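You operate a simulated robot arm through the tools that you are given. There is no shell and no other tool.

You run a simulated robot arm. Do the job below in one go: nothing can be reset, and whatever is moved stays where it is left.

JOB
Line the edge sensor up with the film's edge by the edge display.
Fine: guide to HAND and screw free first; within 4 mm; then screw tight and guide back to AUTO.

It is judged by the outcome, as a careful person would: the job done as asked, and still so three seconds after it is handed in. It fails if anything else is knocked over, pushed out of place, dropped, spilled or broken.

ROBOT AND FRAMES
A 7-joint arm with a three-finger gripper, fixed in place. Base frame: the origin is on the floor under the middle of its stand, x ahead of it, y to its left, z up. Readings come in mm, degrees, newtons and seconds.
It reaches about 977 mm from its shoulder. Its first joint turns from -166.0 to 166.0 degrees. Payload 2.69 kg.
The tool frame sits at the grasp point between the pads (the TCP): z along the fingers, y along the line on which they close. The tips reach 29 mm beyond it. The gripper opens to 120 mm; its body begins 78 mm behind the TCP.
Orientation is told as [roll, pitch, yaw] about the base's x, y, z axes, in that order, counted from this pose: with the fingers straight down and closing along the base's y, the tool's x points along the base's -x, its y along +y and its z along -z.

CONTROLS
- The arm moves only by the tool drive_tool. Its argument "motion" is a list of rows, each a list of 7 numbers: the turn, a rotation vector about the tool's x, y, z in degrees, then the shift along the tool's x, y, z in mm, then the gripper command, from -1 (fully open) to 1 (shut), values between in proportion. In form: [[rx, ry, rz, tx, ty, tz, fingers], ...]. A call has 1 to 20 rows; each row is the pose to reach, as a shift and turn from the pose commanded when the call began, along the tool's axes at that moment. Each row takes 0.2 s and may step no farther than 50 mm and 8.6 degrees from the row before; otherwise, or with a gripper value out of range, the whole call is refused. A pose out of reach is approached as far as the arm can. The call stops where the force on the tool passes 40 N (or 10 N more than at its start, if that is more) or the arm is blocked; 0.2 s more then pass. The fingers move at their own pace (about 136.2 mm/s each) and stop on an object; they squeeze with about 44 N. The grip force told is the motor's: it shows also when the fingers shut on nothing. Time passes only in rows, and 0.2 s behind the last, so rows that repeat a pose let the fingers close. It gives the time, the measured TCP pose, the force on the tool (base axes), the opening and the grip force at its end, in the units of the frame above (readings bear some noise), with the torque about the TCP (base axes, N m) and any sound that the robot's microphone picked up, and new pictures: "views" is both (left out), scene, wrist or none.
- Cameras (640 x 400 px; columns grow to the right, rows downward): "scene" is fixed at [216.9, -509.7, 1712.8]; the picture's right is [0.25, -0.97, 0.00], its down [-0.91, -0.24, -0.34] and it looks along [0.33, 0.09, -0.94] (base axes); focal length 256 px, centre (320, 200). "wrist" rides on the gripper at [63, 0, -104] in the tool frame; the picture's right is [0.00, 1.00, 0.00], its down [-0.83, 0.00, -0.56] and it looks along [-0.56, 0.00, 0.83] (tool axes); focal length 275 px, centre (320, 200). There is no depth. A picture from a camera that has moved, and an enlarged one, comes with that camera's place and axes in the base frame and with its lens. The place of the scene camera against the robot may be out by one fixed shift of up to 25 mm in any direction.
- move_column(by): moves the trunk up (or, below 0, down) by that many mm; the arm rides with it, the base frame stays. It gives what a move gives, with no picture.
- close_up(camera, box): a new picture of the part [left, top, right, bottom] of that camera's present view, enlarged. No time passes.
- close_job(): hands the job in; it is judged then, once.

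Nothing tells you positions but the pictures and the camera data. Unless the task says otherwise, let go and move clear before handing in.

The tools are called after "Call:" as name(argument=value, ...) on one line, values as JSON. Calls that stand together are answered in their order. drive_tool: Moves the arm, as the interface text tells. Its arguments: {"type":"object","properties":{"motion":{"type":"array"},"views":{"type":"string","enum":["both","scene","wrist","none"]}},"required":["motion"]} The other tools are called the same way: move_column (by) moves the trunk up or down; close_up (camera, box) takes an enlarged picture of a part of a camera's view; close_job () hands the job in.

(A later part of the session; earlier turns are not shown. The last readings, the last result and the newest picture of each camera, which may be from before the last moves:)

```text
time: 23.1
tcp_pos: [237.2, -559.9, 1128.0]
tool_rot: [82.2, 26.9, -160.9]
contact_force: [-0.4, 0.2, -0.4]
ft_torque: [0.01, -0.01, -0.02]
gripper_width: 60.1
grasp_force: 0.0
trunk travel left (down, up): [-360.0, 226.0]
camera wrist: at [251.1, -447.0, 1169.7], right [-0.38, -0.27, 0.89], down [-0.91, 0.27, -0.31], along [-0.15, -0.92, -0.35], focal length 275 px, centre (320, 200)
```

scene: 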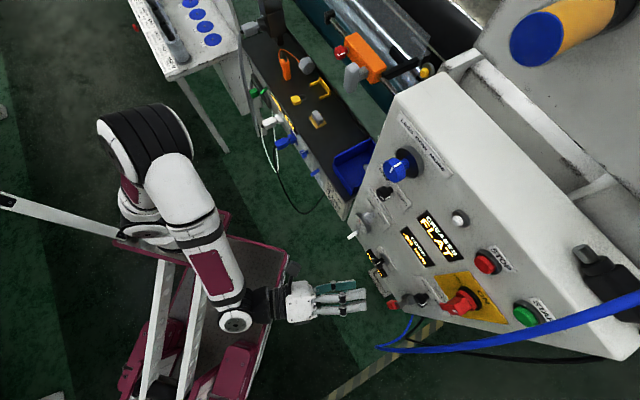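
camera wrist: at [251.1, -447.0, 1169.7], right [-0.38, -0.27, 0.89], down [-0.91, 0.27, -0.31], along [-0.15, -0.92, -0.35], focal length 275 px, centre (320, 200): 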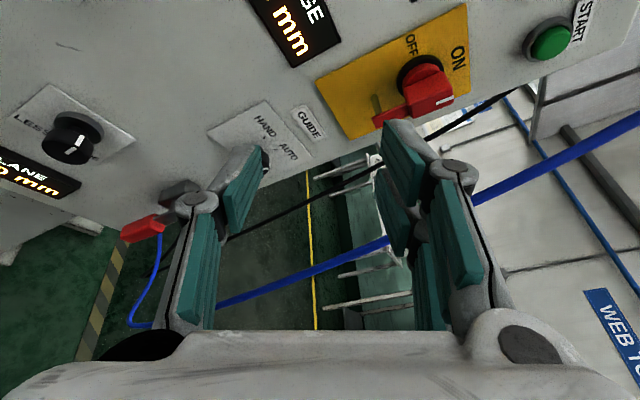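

Call:
drive_tool(motion=[[1.2, 0.65, 0.15, -25, -17.5, 18, 0], [2.4, 1.3, 0.3, -50.5, -35, 35.6, 0], [3.7, 2.0, 0.5, -76, -52, 53.5, 0], [4.9, 2.6, 0.65, -101, -70, 71.3, 0], [4.9, 2.6, 0.65, -101, -70, 71.3, 0]], views="both")

```text
time: 24.4
tcp_pos: [205.4, -636.7, 1012.1]
tool_rot: [78.5, 28.0, -158.1]
contact_force: [0.2, 0.1, 0.2]
ft_torque: [-0.01, -0.01, 0.03]
gripper_width: 60.0
grasp_force: 0.0
trunk travel left (down, up): [-360.0, 226.0]
camera wrist: at [211.1, -524.7, 1059.9], right [-0.35, -0.35, 0.87], down [-0.93, 0.21, -0.29], along [-0.08, -0.91, -0.4], focal length 275 px, centre (320, 200)
```

scene: 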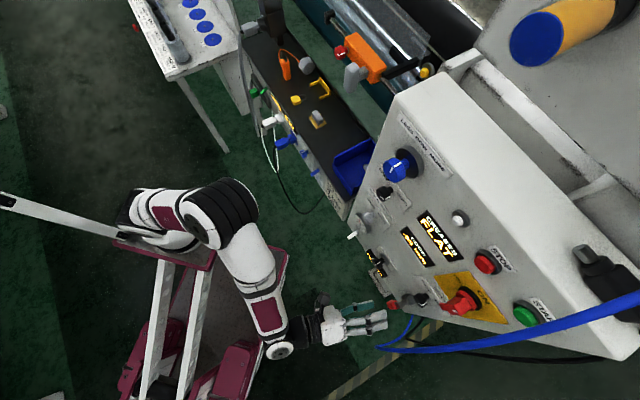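
wrist: 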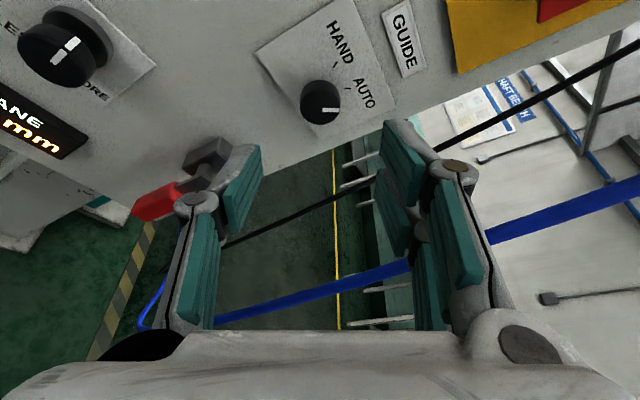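

The hand is lined up with the knob, and a clear path is visible. I'll rehearse the 60° turn here in two 30° parts before gripping.

Call:
drive_tool(motion=[[-2.55, 0, -7.03, -0.4, -7.0, 0.2, 0], [-5.1, 0, -14.05, -1.7, -13.8, 0.6, 0], [-7.65, 0, -21.1, -3.8, -20.4, 1.4, 0], [-10.2, 0, -28.1, -6.7, -26.7, 2.4, 0], [-10.2, 0, -28.1, -6.7, -26.7, 2.4, 0]], views="scene")

```text
time: 25.6
tcp_pos: [210.1, -631.2, 985.6]
tool_rot: [89.8, -0.2, -155.2]
contact_force: [0.4, 0.1, -0.3]
ft_torque: [0.05, 0.0, 0.01]
gripper_width: 59.8
grasp_force: 0.0
trunk travel left (down, up): [-360.0, 226.0]
```

scene: 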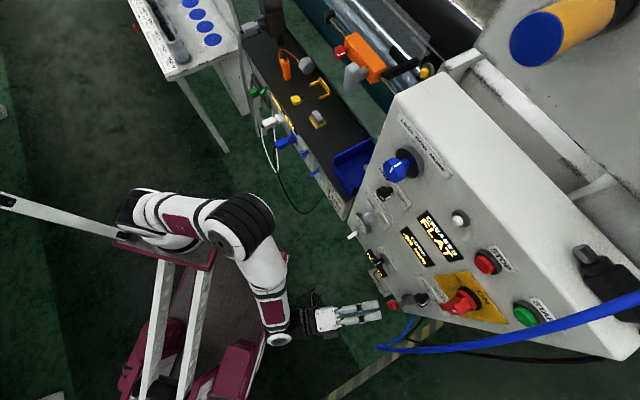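

Call:
drive_tool(motion=[[-2.55, 0, -7.03, -0.4, -7.0, 0.2, 0], [-5.1, 0, -14.05, -1.7, -13.8, 0.6, 0], [-7.65, 0, -21.1, -3.8, -20.4, 1.4, 0], [-10.2, 0, -28.1, -6.7, -26.7, 2.4, 0], [-10.2, 0, -28.1, -6.7, -26.7, 2.4, 0]], views="both")

```text
time: 26.8
tcp_pos: [205.5, -636.9, 958.1]
tool_rot: [100.9, -28.0, -157.8]
contact_force: [-0.1, 0.2, 0.3]
ft_torque: [-0.01, -0.03, -0.01]
gripper_width: 60.0
grasp_force: 0.1
trunk travel left (down, up): [-360.0, 226.0]
camera wrist: at [210.6, -524.8, 912.5], right [0.36, 0.35, 0.86], down [-0.93, 0.21, 0.3], along [-0.08, -0.91, 0.4], focal length 275 px, centre (320, 200)
```

scene: 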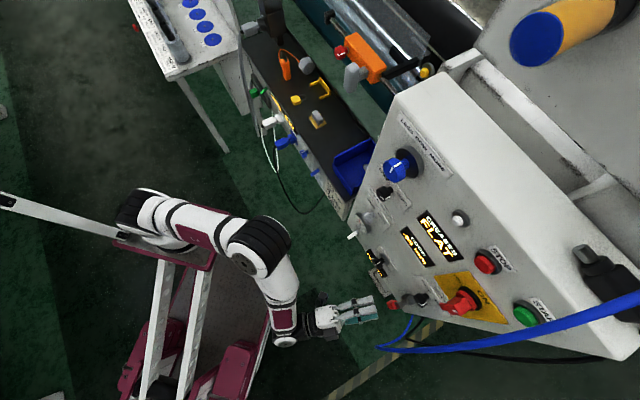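
wrist: 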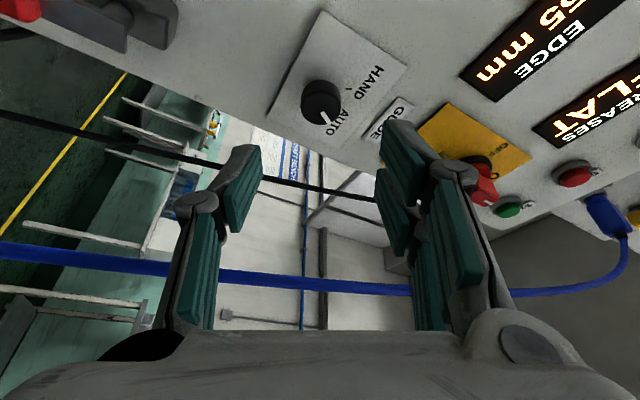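

The full turn is feasible and stays clear of the hose. I'll roll back to the start orientation for gripping the knob at AUTO.

Call:
drive_tool(motion=[[2.55, 0, 7.03, -0.4, 7.0, 0.2, 0], [5.1, 0, 14.05, -1.7, 13.8, 0.6, 0], [7.65, 0, 21.1, -3.8, 20.4, 1.4, 0], [10.2, 0, 28.1, -6.7, 26.7, 2.4, 0], [12.75, 0, 35.1, -10.4, 32.5, 3.8, 0], [15.3, 0, 42.2, -14.7, 37.7, 5.3, 0], [17.85, 0, 49.2, -19.6, 42.3, 7.1, 0], [20.4, 0, 56.2, -25, 46.2, 9.1, 0], [20.4, 0, 56.2, -25, 46.2, 9.1, 0]], views="wrist")

```text
time: 28.8
tcp_pos: [205.8, -635.7, 1011.2]
tool_rot: [78.5, 28.0, -158.2]
contact_force: [-0.1, 0.3, -0.3]
ft_torque: [0.0, 0.04, 0.03]
gripper_width: 60.1
grasp_force: 0.1
trunk travel left (down, up): [-360.0, 226.0]
camera wrist: at [211.0, -525.3, 1060.7], right [-0.35, -0.35, 0.87], down [-0.93, 0.21, -0.29], along [-0.08, -0.91, -0.4], focal length 275 px, centre (320, 200)
```

wrist: 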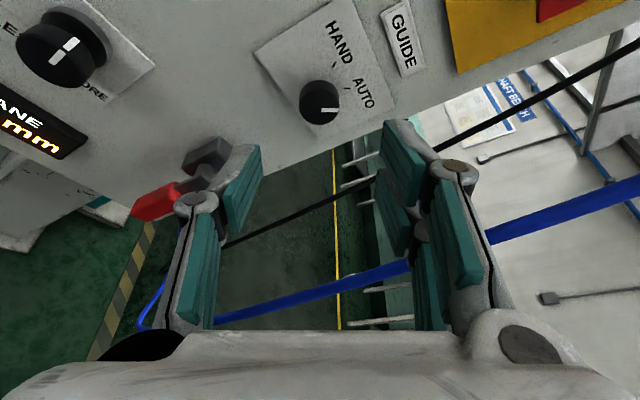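

Call:
drive_tool(motion=[[0, 0, 0, 0, 0, 25, 0], [0, 0, 0, 0, 0, 50, 0], [0, 0, 0, 0, 0, 75, 0], [0, 0, 0, 0, 0, 95, 0], [0, 0, 0, 0, 0, 95, 0]], views="both")

```text
time: 29.9
tcp_pos: [248.5, -719.9, 995.2]
tool_rot: [78.6, 28.1, -158.1]
contact_force: [0.5, 0.7, -0.2]
ft_torque: [-0.03, 0.0, 0.04]
gripper_width: 59.8
grasp_force: 0.0
trunk travel left (down, up): [-360.0, 226.0]
camera wrist: at [255.1, -608.8, 1043.6], right [-0.35, -0.35, 0.87], down [-0.93, 0.21, -0.29], along [-0.08, -0.91, -0.4], focal length 275 px, centre (320, 200)
```

scene: 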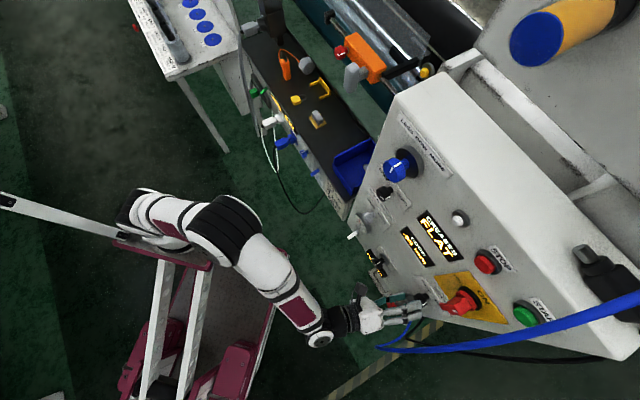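
wrist: 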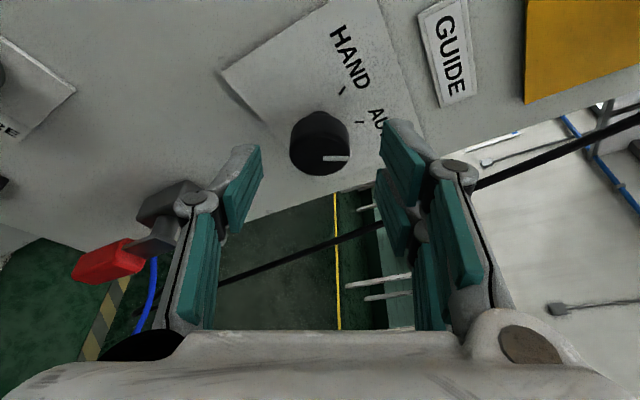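

Call:
close_up(camera="wrist", box=[220, 60, 440, 260])

```text
2.00 times, centred on (330, 160) of wrist
camera zoom: at [255.1, -608.8, 1043.6], right [-0.35, -0.35, 0.87], down [-0.93, 0.21, -0.29], along [-0.08, -0.91, -0.4], focal length 551 px, centre (300, 280)
```

zoom: 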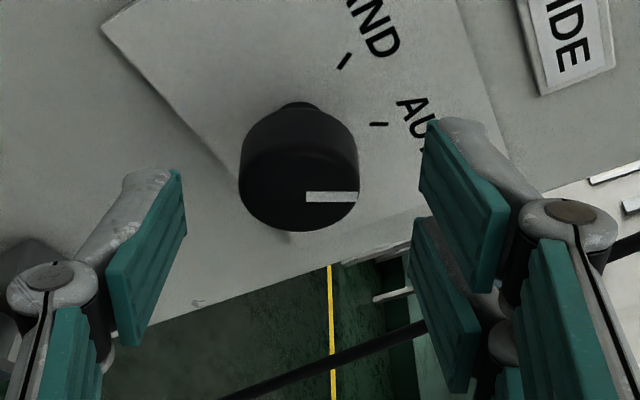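

Call:
drive_tool(motion=[[0, 0, 0, -1, 0, 12, 0], [0, 0, 0, -2, 0, 22, 0], [0, 0, 0, -2, 0, 32, 0], [0, 0, 0, -2, 0, 32, 0]], views="both")

```text
time: 30.9
tcp_pos: [261.6, -748.5, 988.9]
tool_rot: [78.5, 28.0, -158.1]
contact_force: [0.8, 0.5, -0.4]
ft_torque: [0.01, -0.03, -0.03]
gripper_width: 60.0
grasp_force: 0.0
trunk travel left (down, up): [-360.0, 226.0]
camera wrist: at [267.0, -637.0, 1037.5], right [-0.35, -0.35, 0.87], down [-0.93, 0.21, -0.29], along [-0.08, -0.91, -0.4], focal length 275 px, centre (320, 200)
```

scene: 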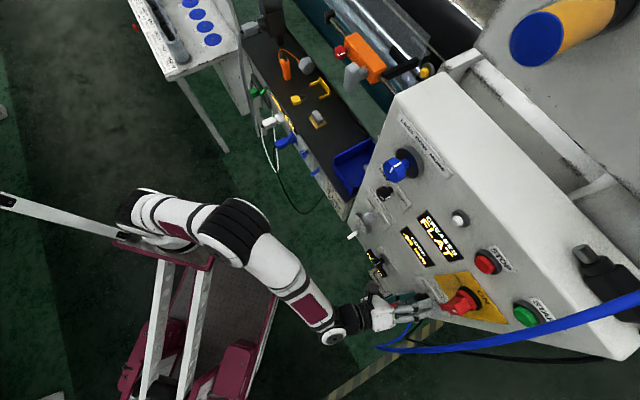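
wrist: 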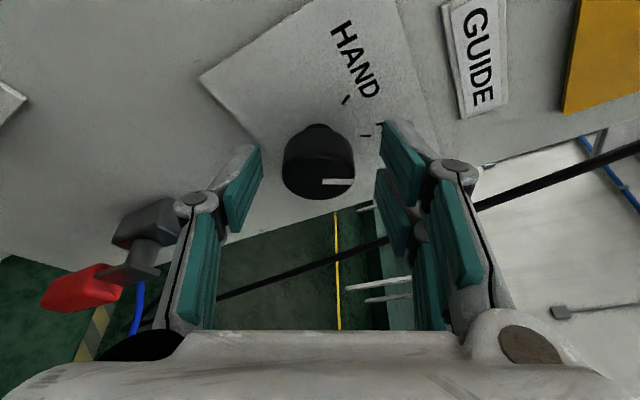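

The knob sits between the pads with the tips short of the panel. I'll close the fingers on it now.

Call:
drive_tool(motion=[[0, 0, 0, 0, 0, 0, 0.3], [0, 0, 0, 0, 0, 0, 0.5], [0, 0, 0, 0, 0, 0, 1], [0, 0, 0, 0, 0, 0, 1], [0, 0, 0, 0, 0, 0, 1]], views="wrist")

```text
time: 32.1
tcp_pos: [262.1, -748.1, 988.7]
tool_rot: [78.5, 27.8, -158.2]
contact_force: [1.4, 4.2, -4.9]
ft_torque: [0.26, 0.26, 0.31]
gripper_width: 35.0
grasp_force: 44.4
trunk travel left (down, up): [-360.0, 226.0]
camera wrist: at [267.2, -636.6, 1036.9], right [-0.35, -0.35, 0.87], down [-0.93, 0.21, -0.29], along [-0.08, -0.91, -0.4], focal length 275 px, centre (320, 200)
```

wrist: 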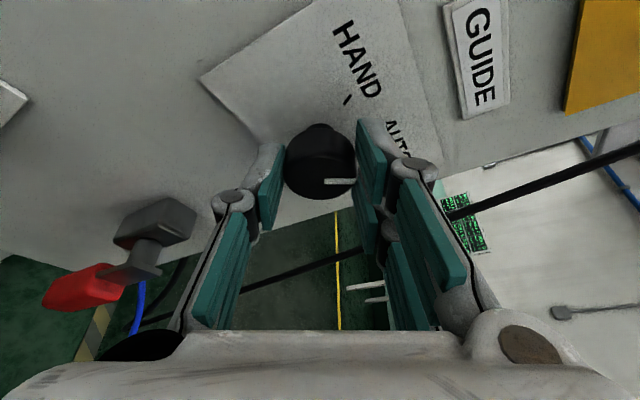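

Firm grip, with a 35 mm width and low side load. I'll turn it counter-clockwise about the knob's own axis, 30° first.

Call:
drive_tool(motion=[[-1.7, 0, -4.7, 0, -0.6, 0, 1], [-3.4, 0, -9.4, -0.1, -1.2, 0, 1], [-5.1, 0, -14.05, -0.2, -1.7, 0.1, 1], [-6.8, 0, -18.7, -0.4, -2.3, 0.15, 1], [-8.5, 0, -23.4, -0.6, -2.8, 0.2, 1], [-10.2, 0, -28.1, -0.8, -3.35, 0.3, 1], [-10.2, 0, -28.1, -0.8, -3.35, 0.3, 1]], views="wrist")

```text
time: 33.8
tcp_pos: [262.4, -746.3, 985.5]
tool_rot: [89.7, 0.0, -155.3]
contact_force: [3.3, 10.7, -10.0]
ft_torque: [0.2, 0.12, 0.2]
gripper_width: 35.1
grasp_force: 44.8
trunk travel left (down, up): [-360.0, 226.0]
camera wrist: at [276.6, -627.0, 986.0], right [0.01, 0.0, 1.0], down [-0.99, 0.16, 0.01], along [-0.16, -0.99, 0.0], focal length 275 px, centre (320, 200)
```

wrist: 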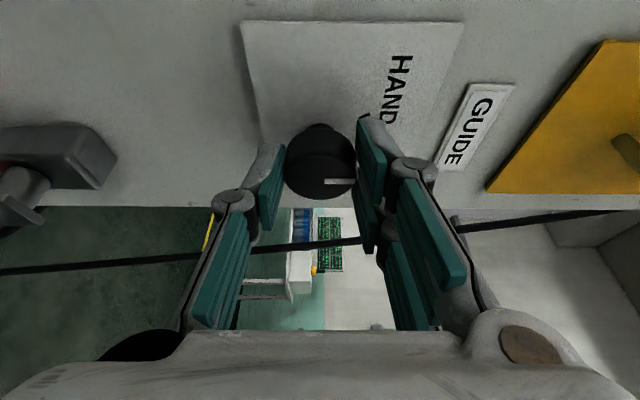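

The knob is turning with the hand and loads are modest. I'll continue the next 30° with a small correction to relieve the side load.

Call:
drive_tool(motion=[[-1.7, 0, -4.7, 0.6, -1.4, -0.2, 1], [-3.4, 0, -9.4, 1.2, -2.4, -0.4, 1], [-5.1, 0, -14.05, 1.6, -3.3, -0.5, 1], [-6.8, 0, -18.7, 1.5, -4.0, -0.5, 1], [-8.5, 0, -23.4, 1.3, -4.6, -0.4, 1], [-10.2, 0, -28.1, 1.1, -5.1, -0.3, 1], [-10.2, 0, -28.1, 1.1, -5.1, -0.3, 1]], views="wrist")

```text
time: 35.4
tcp_pos: [261.8, -747.5, 981.5]
tool_rot: [100.9, -28.0, -158.1]
contact_force: [-4.7, -22.6, 2.4]
ft_torque: [-0.27, -0.29, -1.28]
gripper_width: 35.3
grasp_force: 44.8
trunk travel left (down, up): [-360.0, 226.0]
camera wrist: at [267.1, -636.5, 934.9], right [0.36, 0.35, 0.86], down [-0.93, 0.21, 0.3], along [-0.08, -0.91, 0.4], focal length 275 px, centre (320, 200)
```

wrist: 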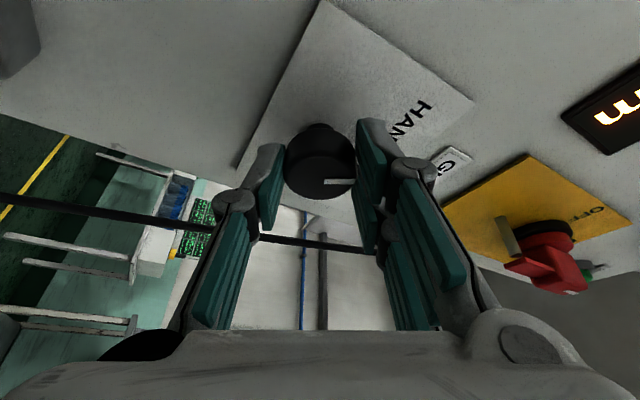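

Turned 60°. I'll release and look at where the pointer is.

Call:
drive_tool(motion=[[0, 0, 0, 0, 0, 0, 0], [0, 0, 0, 0, 0, 0, 0], [0, 0, 0, 0, 0, 0, 0]], views="wrist")

Call:
close_up(camera="wrist", box=[220, 60, 480, 240])

```text
time: 36.1
tcp_pos: [262.7, -746.3, 980.7]
tool_rot: [100.9, -28.0, -157.8]
contact_force: [-0.2, -0.5, -0.6]
ft_torque: [0.01, -0.01, 0.03]
gripper_width: 60.0
grasp_force: 0.1
trunk travel left (down, up): [-360.0, 226.0]
camera wrist: at [268.0, -634.9, 934.3], right [0.36, 0.35, 0.87], down [-0.93, 0.21, 0.3], along [-0.08, -0.91, 0.4], focal length 275 px, centre (320, 200)
```

wrist: 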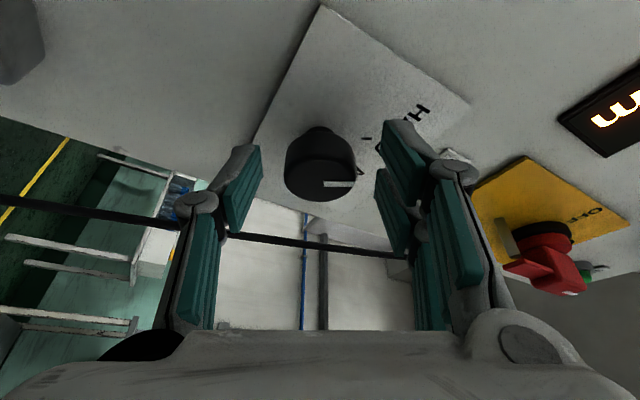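

```text
2.22 times, centred on (350, 150) of wrist
camera zoom: at [268.0, -634.9, 934.3], right [0.36, 0.35, 0.87], down [-0.93, 0.21, 0.3], along [-0.08, -0.91, 0.4], focal length 612 px, centre (253, 311)
```

zoom: 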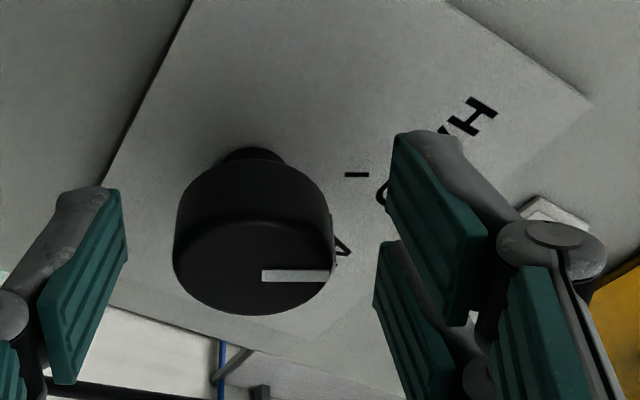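

The pointer now lines up with the HAND tick. I'll back straight out and confirm.

Call:
drive_tool(motion=[[0, 0, 0, 0, 0, -30, 0], [0, 0, 0, 0, 0, -65, 0], [0, 0, 0, 0, 0, -100, 0], [0, 0, 0, 0, 0, -130, 0], [0, 0, 0, 0, 0, -130, 0]], views="both")

Call:
close_up(camera="wrist", box=[240, 20, 440, 170])

Call:
close_up(camera="scene", box=[340, 200, 500, 320])

```text
time: 37.4
tcp_pos: [204.5, -633.8, 959.6]
tool_rot: [100.8, -28.0, -157.8]
contact_force: [-0.1, -0.1, -0.2]
ft_torque: [0.01, -0.02, 0.0]
gripper_width: 60.2
grasp_force: 0.0
trunk travel left (down, up): [-360.0, 226.0]
camera wrist: at [208.6, -521.7, 913.0], right [0.36, 0.35, 0.87], down [-0.93, 0.21, 0.3], along [-0.08, -0.91, 0.4], focal length 275 px, centre (320, 200)
```

scene: 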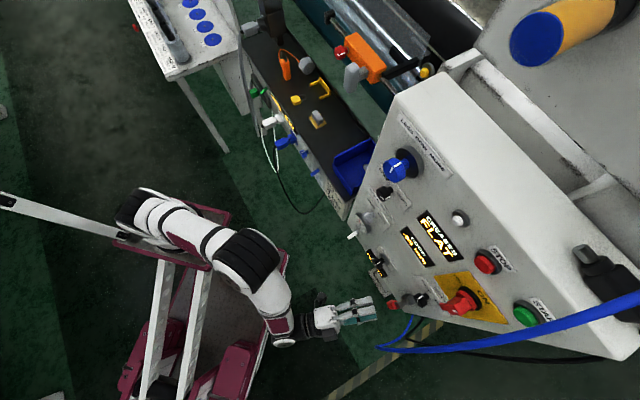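
wrist: 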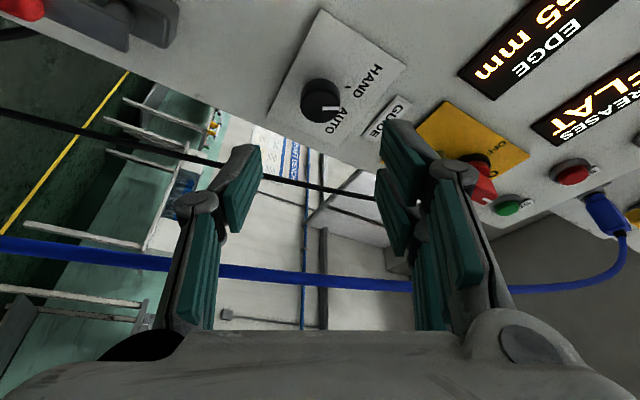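

```text
2.67 times, centred on (340, 95) of wrist
camera zoom: at [208.6, -521.7, 913.0], right [0.36, 0.35, 0.87], down [-0.93, 0.21, 0.3], along [-0.08, -0.91, 0.4], focal length 734 px, centre (267, 480)
```

zoom: 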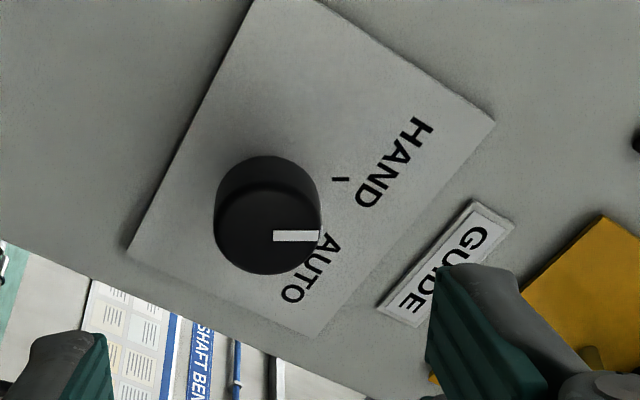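

```text
3.33 times, centred on (420, 260) of scene
camera zoom: at [216.9, -509.7, 1712.8], right [0.25, -0.97, 0.0], down [-0.91, -0.24, -0.34], along [0.33, 0.09, -0.94], focal length 853 px, centre (-13, 0)
```

zoom: 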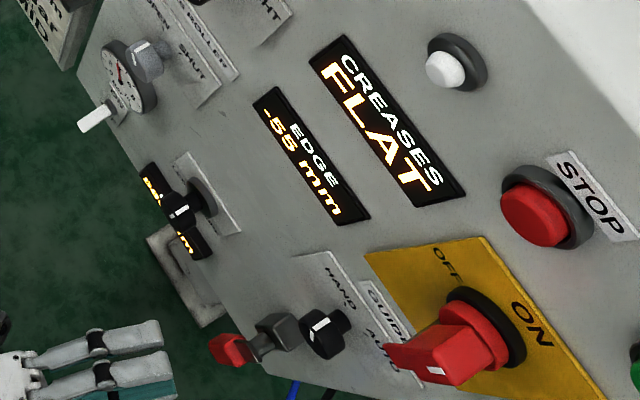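

GUIDE now points at HAND. Next I'll back away from the panel and carry the hand, levelled, toward the sensor, staying well in front of the machine.

Call:
drive_tool(motion=[[0.9, 3.3, 5.0, 1.7, 40, -14, 0], [1.75, 6.5, 9.9, 3.4, 80, -27, 0], [2.6, 9.8, 14.85, 5.1, 120, -41, 0], [3.5, 13.0, 19.8, 6.8, 160, -54, 0], [4.4, 16.3, 24.7, 8.5, 200, -68, 0], [5.24, 19.54, 29.69, 10.2, 241, -81, 0], [5.24, 19.54, 29.69, 10.2, 241, -81, 0]], views="both")

```text
time: 39.0
tcp_pos: [263.1, -475.1, 1150.4]
tool_rot: [89.7, 0.3, -135.2]
contact_force: [0.7, 0.2, 0.0]
ft_torque: [0.0, 0.0, -0.01]
gripper_width: 60.1
grasp_force: 0.0
trunk travel left (down, up): [-360.0, 226.0]
camera wrist: at [234.4, -357.5, 1151.7], right [0.0, 0.0, 1.0], down [-0.98, -0.19, 0.0], along [0.19, -0.98, 0.0], focal length 275 px, centre (320, 200)
```

scene: 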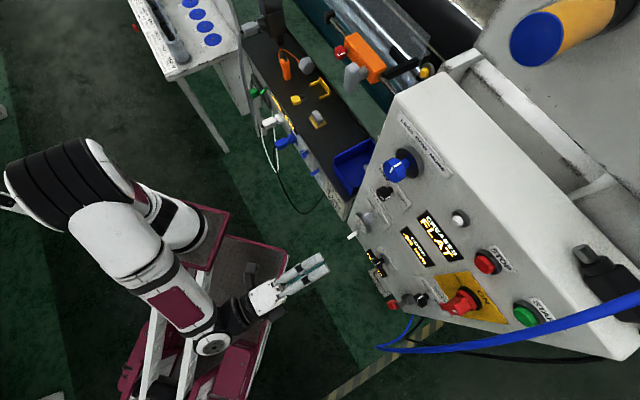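
wrist: 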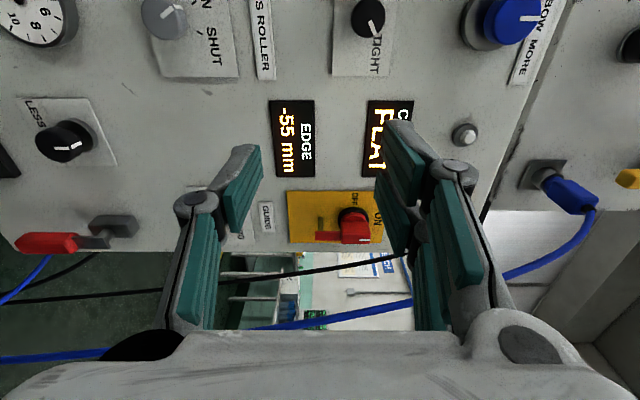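

Call:
move_column(by=100)

Call:
drive_tool(motion=[[0, 0, 0, 42, 0, 0, 0], [0, 0, 0, 84, 0, 5, 0], [0, 0, 0, 126, 0, 15, 0], [0, 0, 0, 168, 0, 25, 0], [0, 0, 0, 168, 0, 25, 0]], views="both")

```text
time: 40.3
tcp_pos: [261.4, -475.1, 1250.3]
tool_rot: [89.8, 0.2, -135.3]
contact_force: [-0.4, 0.9, -0.1]
ft_torque: [0.02, 0.01, 0.0]
gripper_width: 60.1
grasp_force: 0.1
trunk travel left (down, up): [-460.0, 126.0]
```

```text
time: 41.5
tcp_pos: [399.9, -432.6, 1276.1]
tool_rot: [89.7, 0.2, -135.2]
contact_force: [0.4, 0.7, -0.1]
ft_torque: [-0.03, 0.03, 0.02]
gripper_width: 60.0
grasp_force: 0.2
out of reach, approached as far as the arm can: row 2, 3, 4, 5
trunk travel left (down, up): [-460.0, 126.0]
camera wrist: at [370.4, -314.6, 1277.7], right [0.0, 0.0, 1.0], down [-0.98, -0.19, 0.0], along [0.19, -0.98, 0.0], focal length 275 px, centre (320, 200)
```

scene: 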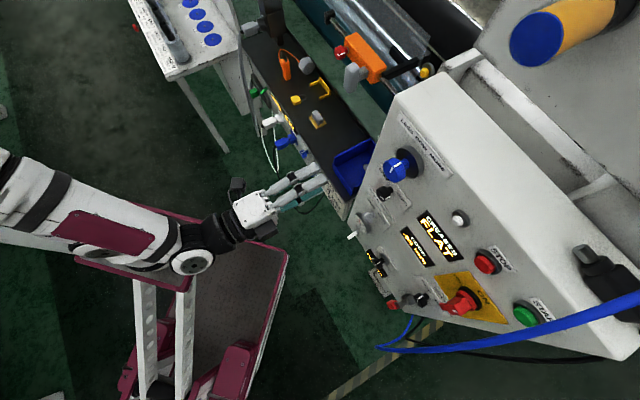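
wrist: 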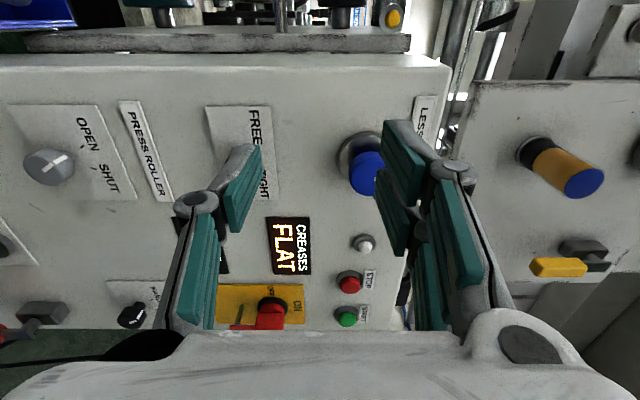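

That spot folds the arm too close to its shoulder, so it settled elsewhere without contact. I'll reset with a small trunk move and continue at a larger distance from the shoulder.

Call:
move_column(by=10)

Call:
drive_tool(motion=[[0, 0, 0, 15, 0, 35, 0], [0, 0, 0, 40, 0, 65, 0], [0, 0, 0, 75, 0, 85, 0], [0, 0, 0, 75, 0, 85, 0]], views="both")

```text
time: 42.1
tcp_pos: [397.7, -432.0, 1285.7]
tool_rot: [89.6, 0.2, -135.2]
contact_force: [0.2, -0.2, -0.3]
ft_torque: [0.01, -0.01, 0.0]
gripper_width: 60.2
grasp_force: 0.1
trunk travel left (down, up): [-470.0, 116.0]
```

```text
time: 43.1
tcp_pos: [509.6, -440.0, 1286.4]
tool_rot: [89.6, 0.1, -135.0]
contact_force: [-0.6, 0.7, 0.3]
ft_torque: [0.0, 0.0, 0.03]
gripper_width: 60.0
grasp_force: 0.0
trunk travel left (down, up): [-470.0, 116.0]
camera wrist: at [482.6, -321.4, 1288.1], right [0.01, 0.0, 1.0], down [-0.98, -0.19, 0.0], along [0.19, -0.98, -0.01], focal length 275 px, centre (320, 200)
```

scene: 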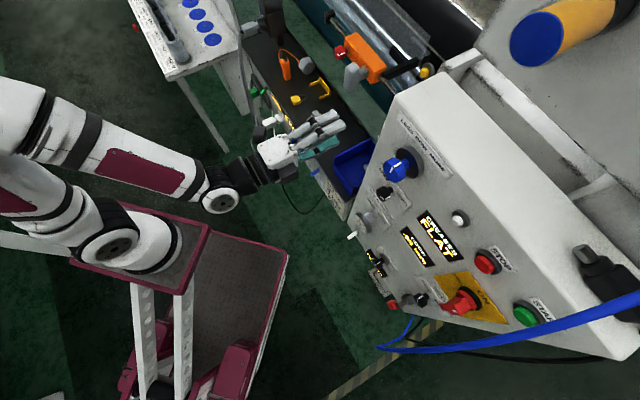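
wrist: 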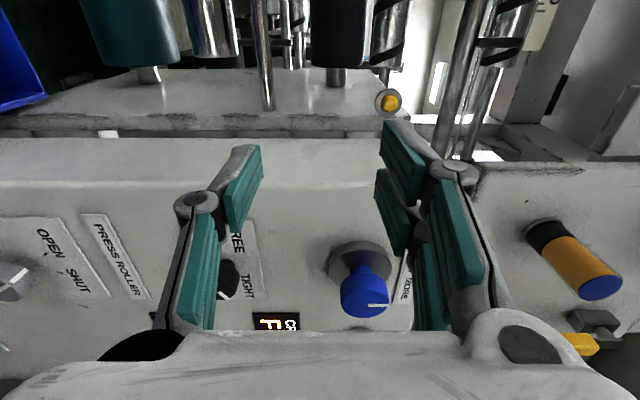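

Call:
drive_tool(motion=[[0, 0, 8.2, 15, 0, 14, 0], [0, 0, 16.4, 35, 0, 25, 0], [0, 0, 24.6, 55, 0, 35, 0], [0, 0, 32.8, 75, 0, 40, 0], [0, 0, 41, 95, 0, 43, 0], [0, 0, 49.2, 115, -2, 45, 0], [0, 0, 57.4, 135, -4, 46, 0], [0, 0, 65.6, 155, -6, 47, 0], [0, 0, 73.8, 165, -8, 48, 0], [0, 0, 82, 175, -10, 48, 0], [0, 0, 90, 180, -10, 48, 0], [0, 0, 90, 180, -10, 48, 0]], views="both")

```text
time: 45.7
tcp_pos: [671.5, -346.0, 1278.0]
tool_rot: [-40.7, 89.5, 94.3]
contact_force: [0.5, 0.3, -0.5]
ft_torque: [-0.01, -0.01, 0.01]
gripper_width: 60.0
grasp_force: 0.1
trunk travel left (down, up): [-470.0, 116.0]
camera wrist: at [598.9, -273.3, 1341.5], right [-0.71, -0.71, 0.0], down [-0.4, 0.4, -0.83], along [0.58, -0.59, -0.56], focal length 275 px, centre (320, 200)
```

scene: 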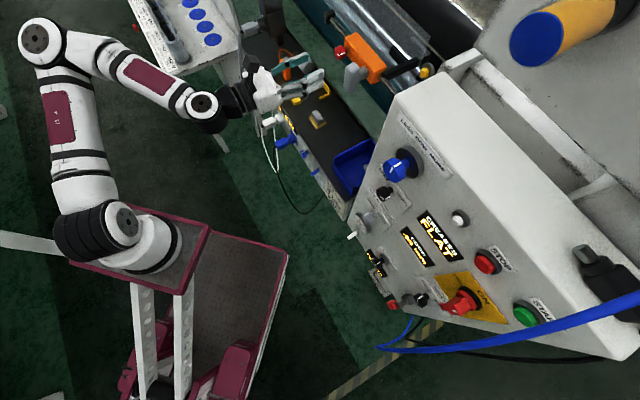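
wrist: 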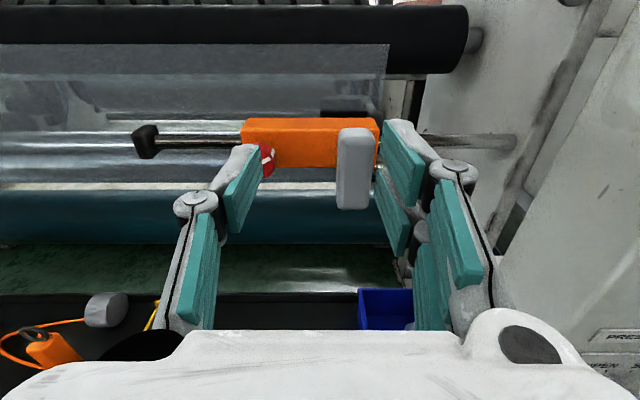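

Now I have an upright view of the sensor: an orange block on a rod, a red screw at its left and a grey handle at its right, with the film behind it. Zooming in.

Call:
close_up(camera="wrist", box=[220, 90, 440, 220])

Call:
close_up(camera="wrist", box=[100, 20, 540, 220])

Call:
close_up(camera="scene", box=[310, 20, 450, 110])

```text
2.91 times, centred on (330, 155) of wrist
camera zoom: at [598.9, -273.3, 1341.5], right [-0.71, -0.71, 0.0], down [-0.4, 0.4, -0.83], along [0.58, -0.59, -0.56], focal length 801 px, centre (291, 331)
```

zoom: 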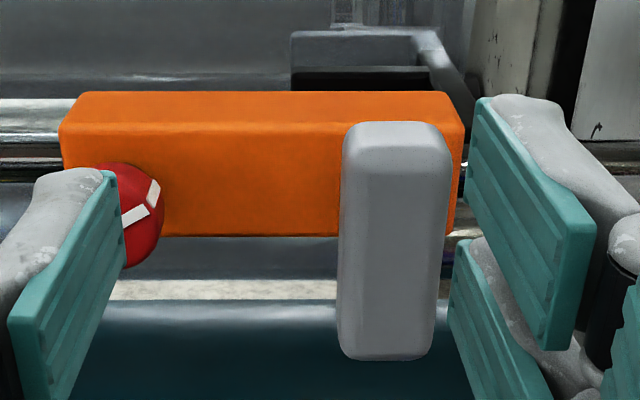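

```text
1.45 times, centred on (320, 120) of wrist
camera zoom: at [598.9, -273.3, 1341.5], right [-0.71, -0.71, 0.0], down [-0.4, 0.4, -0.83], along [0.58, -0.59, -0.56], focal length 400 px, centre (320, 316)
```

zoom: 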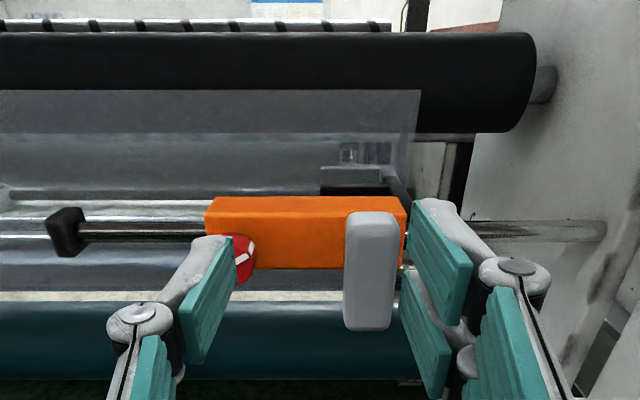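

```text
4.44 times, centred on (380, 65) of scene
camera zoom: at [216.9, -509.7, 1712.8], right [0.25, -0.97, 0.0], down [-0.91, -0.24, -0.34], along [0.33, 0.09, -0.94], focal length 1137 px, centre (53, 800)
```

zoom: 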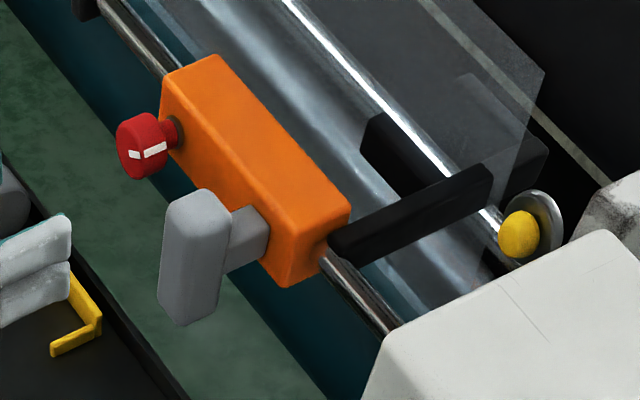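

The red screw sits at about h 856, v 289, z 1227 in panel-aligned coordinates, and the film's edge is about 55 mm to the right of the sensor. I'll line the hand up in front of the red screw for a second view.

Call:
drive_tool(motion=[[0, 0, 0, -17, -20, 0, 0], [0, 0, 0, -34, -40, 0, 0], [0, 0, 0, -51, -59, 0, 0], [0, 0, 0, -51, -59, 0, 0]], views="both")

Call:
close_up(camera="wrist", box=[220, 50, 480, 210])

```text
time: 46.7
tcp_pos: [712.9, -304.5, 1225.6]
tool_rot: [-35.1, 89.6, 99.8]
contact_force: [0.1, 0.5, 0.6]
ft_torque: [0.0, 0.0, 0.01]
gripper_width: 60.0
grasp_force: 0.0
trunk travel left (down, up): [-470.0, 116.0]
camera wrist: at [640.7, -231.3, 1290.3], right [-0.71, -0.71, 0.0], down [-0.4, 0.4, -0.83], along [0.58, -0.59, -0.56], focal length 275 px, centre (320, 200)
```

scene: 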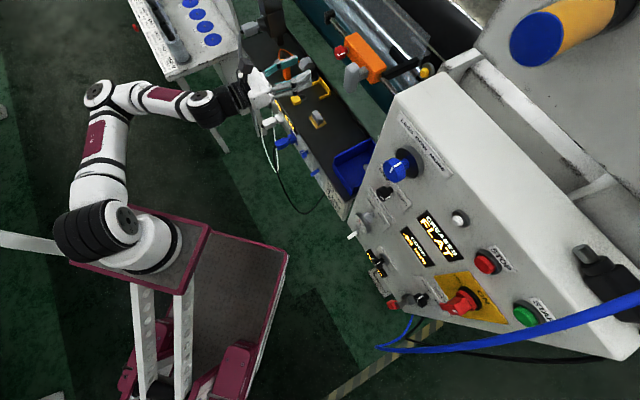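
wrist: 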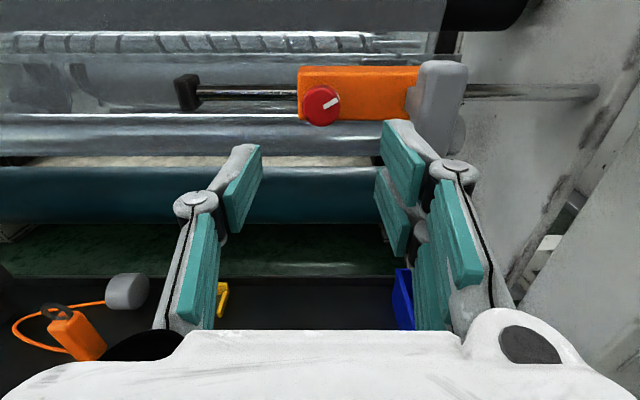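

```text
2.46 times, centred on (350, 130) of wrist
camera zoom: at [640.7, -231.3, 1290.3], right [-0.71, -0.71, 0.0], down [-0.4, 0.4, -0.83], along [0.58, -0.59, -0.56], focal length 678 px, centre (246, 372)
```

zoom: 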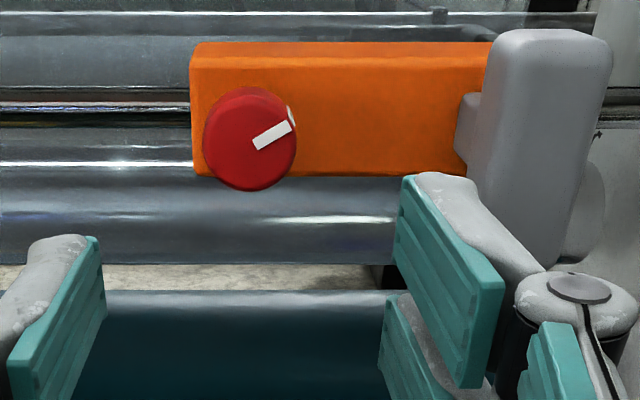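

The screw is now clear: its face is at h≈862, z≈1223, about 33 mm across, with the mark pointing right and slightly up. I'll move in toward it with the fingers on either side.

Call:
drive_tool(motion=[[0, 0, 0, -1, 0, 30, 0], [0, 0, 0, -2, 0, 60, 0], [0, 0, 0, -2.6, -0.5, 90, 0], [0, 0, 0, -2.6, -0.5, 90, 0]], views="both")

Call:
close_up(camera="wrist", box=[220, 60, 480, 220])

```text
time: 47.7
tcp_pos: [777.0, -368.3, 1223.6]
tool_rot: [-32.9, 89.6, 102.0]
contact_force: [0.2, -0.3, -0.4]
ft_torque: [0.03, -0.02, 0.02]
gripper_width: 59.9
grasp_force: 0.0
trunk travel left (down, up): [-470.0, 116.0]
camera wrist: at [704.0, -295.0, 1287.6], right [-0.71, -0.71, 0.0], down [-0.4, 0.4, -0.83], along [0.58, -0.59, -0.56], focal length 275 px, centre (320, 200)
```

scene: 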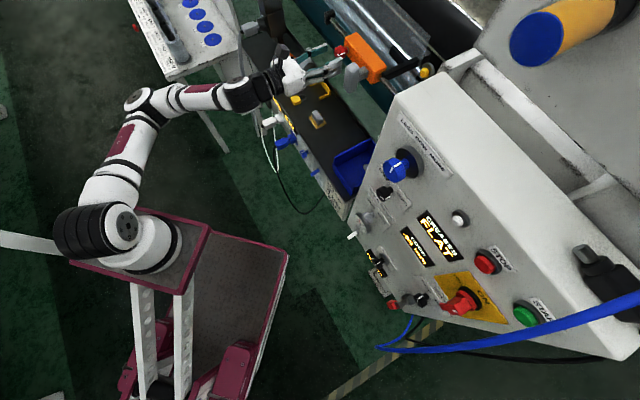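
wrist: 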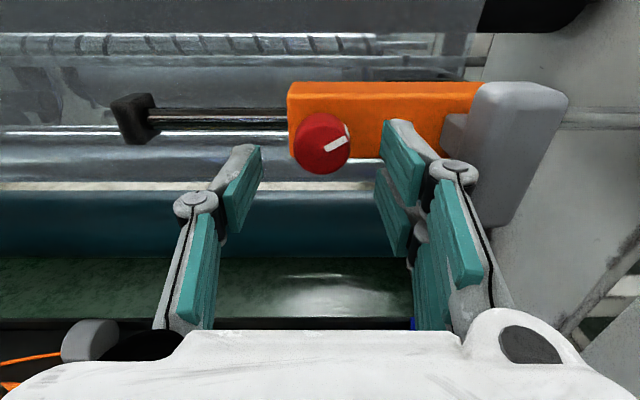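

```text
2.46 times, centred on (350, 140) of wrist
camera zoom: at [704.0, -295.0, 1287.6], right [-0.71, -0.71, 0.0], down [-0.4, 0.4, -0.83], along [0.58, -0.59, -0.56], focal length 678 px, centre (246, 348)
```

zoom: 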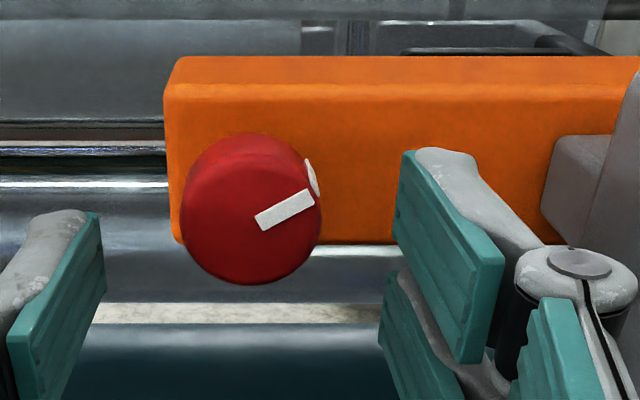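

Call:
drive_tool(motion=[[0, 0, 0, -1, 0, 15, 0], [0, 0, 0, -2, 0, 27, 0], [0, 0, 0, -2, 0.5, 35, 0], [0, 0, 0, -2, 0.5, 35, 0]], views="wrist")

Call:
close_up(camera="wrist", box=[220, 60, 480, 220])

```text
time: 48.7
tcp_pos: [801.0, -393.0, 1221.4]
tool_rot: [-32.8, 89.6, 101.8]
contact_force: [-0.4, 0.0, -0.6]
ft_torque: [-0.02, -0.01, -0.01]
gripper_width: 60.1
grasp_force: 0.0
trunk travel left (down, up): [-470.0, 116.0]
camera wrist: at [728.5, -319.9, 1285.6], right [-0.71, -0.71, 0.0], down [-0.4, 0.4, -0.83], along [0.58, -0.59, -0.56], focal length 275 px, centre (320, 200)
```

wrist: 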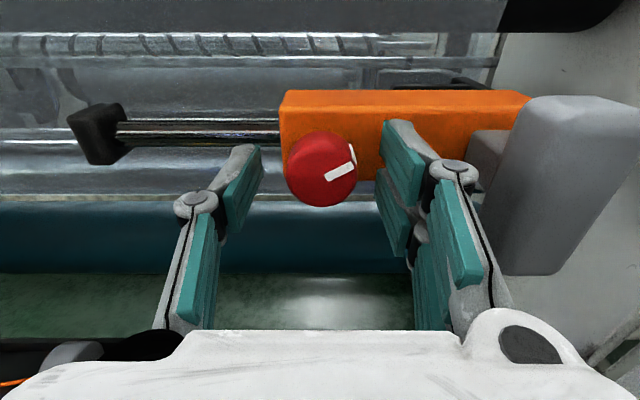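

```text
2.46 times, centred on (350, 140) of wrist
camera zoom: at [728.5, -319.9, 1285.6], right [-0.71, -0.71, 0.0], down [-0.4, 0.4, -0.83], along [0.58, -0.59, -0.56], focal length 678 px, centre (246, 348)
```

zoom: 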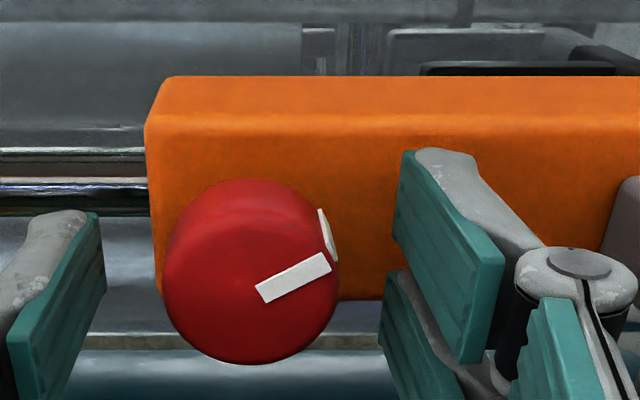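

The screw is between the pads with the tips just short of the block. Closing on it now.

Call:
drive_tool(motion=[[0, 0, 0, 0, 0, 0, 0.3], [0, 0, 0, 0, 0, 0, 0.5], [0, 0, 0, 0, 0, 0, 1], [0, 0, 0, 0, 0, 0, 1], [0, 0, 0, 0, 0, 0, 1]], views="wrist")

```text
time: 49.9
tcp_pos: [800.1, -393.7, 1221.4]
tool_rot: [-32.6, 89.6, 102.1]
contact_force: [-1.7, -3.1, 0.1]
ft_torque: [-0.02, -0.01, -0.1]
gripper_width: 30.6
grasp_force: 44.5
trunk travel left (down, up): [-470.0, 116.0]
camera wrist: at [728.0, -320.2, 1285.6], right [-0.71, -0.7, 0.0], down [-0.4, 0.4, -0.83], along [0.58, -0.59, -0.56], focal length 275 px, centre (320, 200)
```

wrist: 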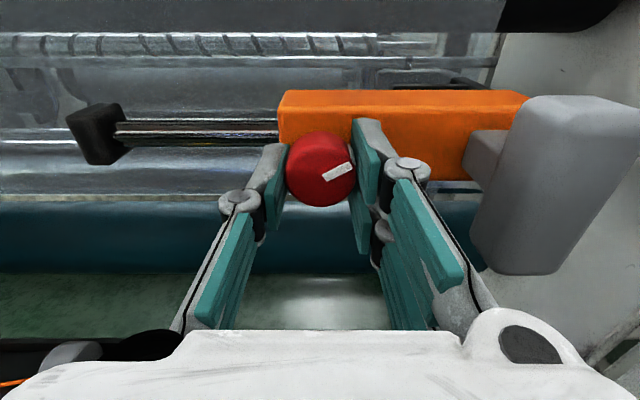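

Call:
drive_tool(motion=[[0, 0, -5, 0, 0, 0, 1], [0, 0, -10, 0, 0, 0, 1], [0, 0, -15, 0, 0, 0, 1], [0, 0, -20, 0, 0, 0, 1], [0, 0, -25, 0, 0, 0, 1], [0, 0, -30, 0, 0, 0, 1], [0, 0, -30, 0, 0, 0, 1]], views="wrist")

```text
time: 51.5
tcp_pos: [801.8, -392.5, 1221.9]
tool_rot: [89.6, 60.2, -135.5]
contact_force: [1.1, 0.7, 7.3]
ft_torque: [-0.27, -0.24, 0.19]
gripper_width: 30.4
grasp_force: 44.9
trunk travel left (down, up): [-470.0, 116.0]
camera wrist: at [751.3, -296.8, 1277.3], right [-0.61, -0.61, 0.5], down [-0.69, 0.1, -0.72], along [0.39, -0.78, -0.48], focal length 275 px, centre (320, 200)
```

wrist: 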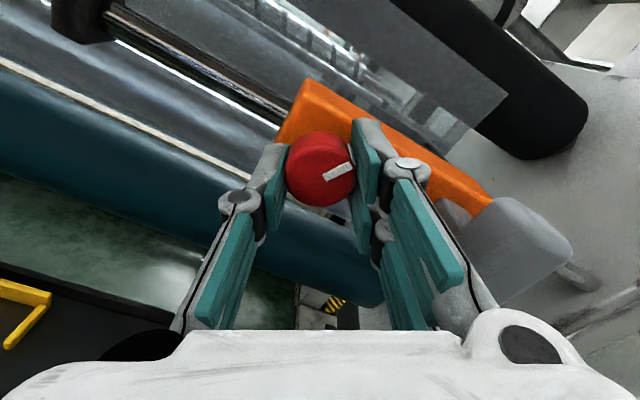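

The screw turns easily counter-clockwise with the hand. I'll continue to about 90°.

Call:
drive_tool(motion=[[0, 0, -6, 0, 0, 0, 1], [0, 0, -12, 0, 0, 0, 1], [0, 0, -18, 0, 0, 0, 1], [0, 0, -24, 0, 0, 0, 1], [0, 0, -30, 0, 0, 0, 1], [0, 0, -36, 0, 0, 0, 1], [0, 0, -42, 0, 0, 0, 1], [0, 0, -48, 0, 0, 0, 1], [0, 0, -54, 0, 0, 0, 1], [0, 0, -60, 0, 0, 0, 1], [0, 0, -60, 0, 0, 0, 1]], views="wrist")

```text
time: 53.1
tcp_pos: [801.4, -393.1, 1223.9]
tool_rot: [89.9, 19.7, -135.2]
contact_force: [2.8, -2.4, 3.7]
ft_torque: [0.03, -0.01, -0.16]
gripper_width: 30.4
grasp_force: 45.1
trunk travel left (down, up): [-470.0, 116.0]
stopped in row 7: the force on the tool passed its limit at 41 N (the readings are from after the stop); the commanded pose is now the measured one
camera wrist: at [770.4, -277.5, 1245.3], right [-0.24, -0.23, 0.94], down [-0.95, -0.16, -0.28], along [0.21, -0.96, -0.19], focal length 275 px, centre (320, 200)
```

wrist: 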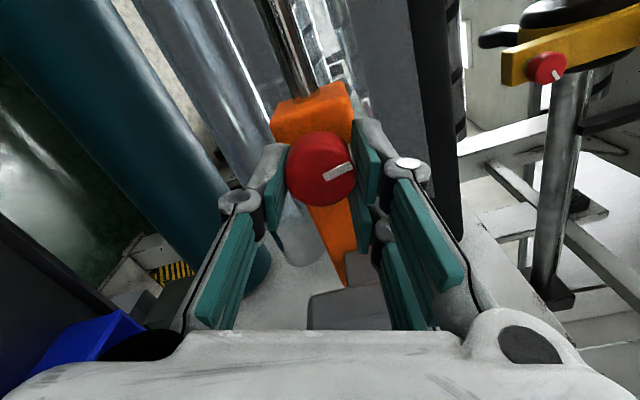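

A force limit stopped the turn at about 70° in total, and the load has relaxed. It may be the end of travel or just a side load, so I'll try a little further gently from this re-centred pose.

Call:
drive_tool(motion=[[0, 0, -3, 0, 0, 0, 1], [0, 0, -6, 0, 0, 0, 1], [0, 0, -9, 0, 0, 0, 1], [0, 0, -12, 0, 0, 0, 1], [0, 0, -12, 0, 0, 0, 1]], views="wrist")

```text
time: 54.3
tcp_pos: [800.5, -392.9, 1224.3]
tool_rot: [90.1, 7.6, -135.2]
contact_force: [7.5, -9.6, 14.4]
ft_torque: [-0.11, -0.19, -0.1]
gripper_width: 30.7
grasp_force: 45.1
trunk travel left (down, up): [-470.0, 116.0]
camera wrist: at [772.5, -275.4, 1233.0], right [-0.09, -0.09, 0.99], down [-0.98, -0.19, -0.11], along [0.19, -0.98, -0.07], focal length 275 px, centre (320, 200)
```

wrist: 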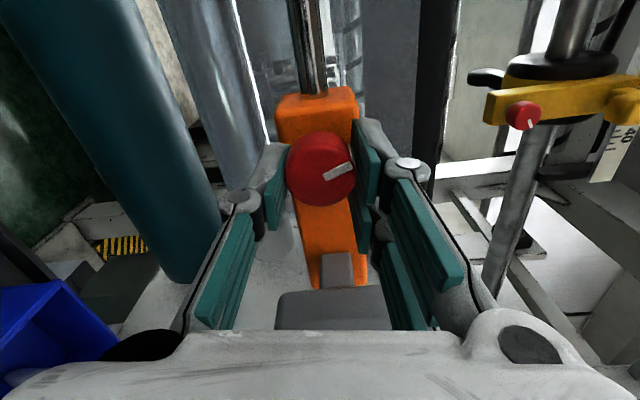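

Call:
drive_tool(motion=[[0, 0, 0, 0, 1.2, 1, 1], [0, 0, -4, 0, 1.2, 1, 1], [0, 0, -8, 0, 1.2, 1, 1], [0, 0, -12, 0, 1.2, 1, 1], [0, 0, -16, 0, 1.2, 1, 1], [0, 0, -20, 0, 1.2, 1, 1], [0, 0, -20, 0, 1.2, 1, 1]], views="wrist")

```text
time: 55.9
tcp_pos: [801.0, -393.7, 1226.3]
tool_rot: [90.1, -12.3, -135.1]
contact_force: [-6.2, 7.1, 11.5]
ft_torque: [-0.19, -0.29, -0.01]
gripper_width: 30.5
grasp_force: 44.9
trunk travel left (down, up): [-470.0, 116.0]
camera wrist: at [771.8, -276.2, 1212.6], right [0.15, 0.15, 0.98], down [-0.97, -0.18, 0.18], along [0.2, -0.97, 0.12], focal length 275 px, centre (320, 200)
```

wrist: 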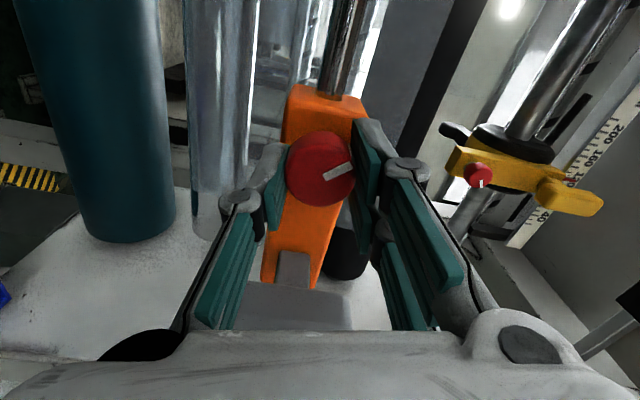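

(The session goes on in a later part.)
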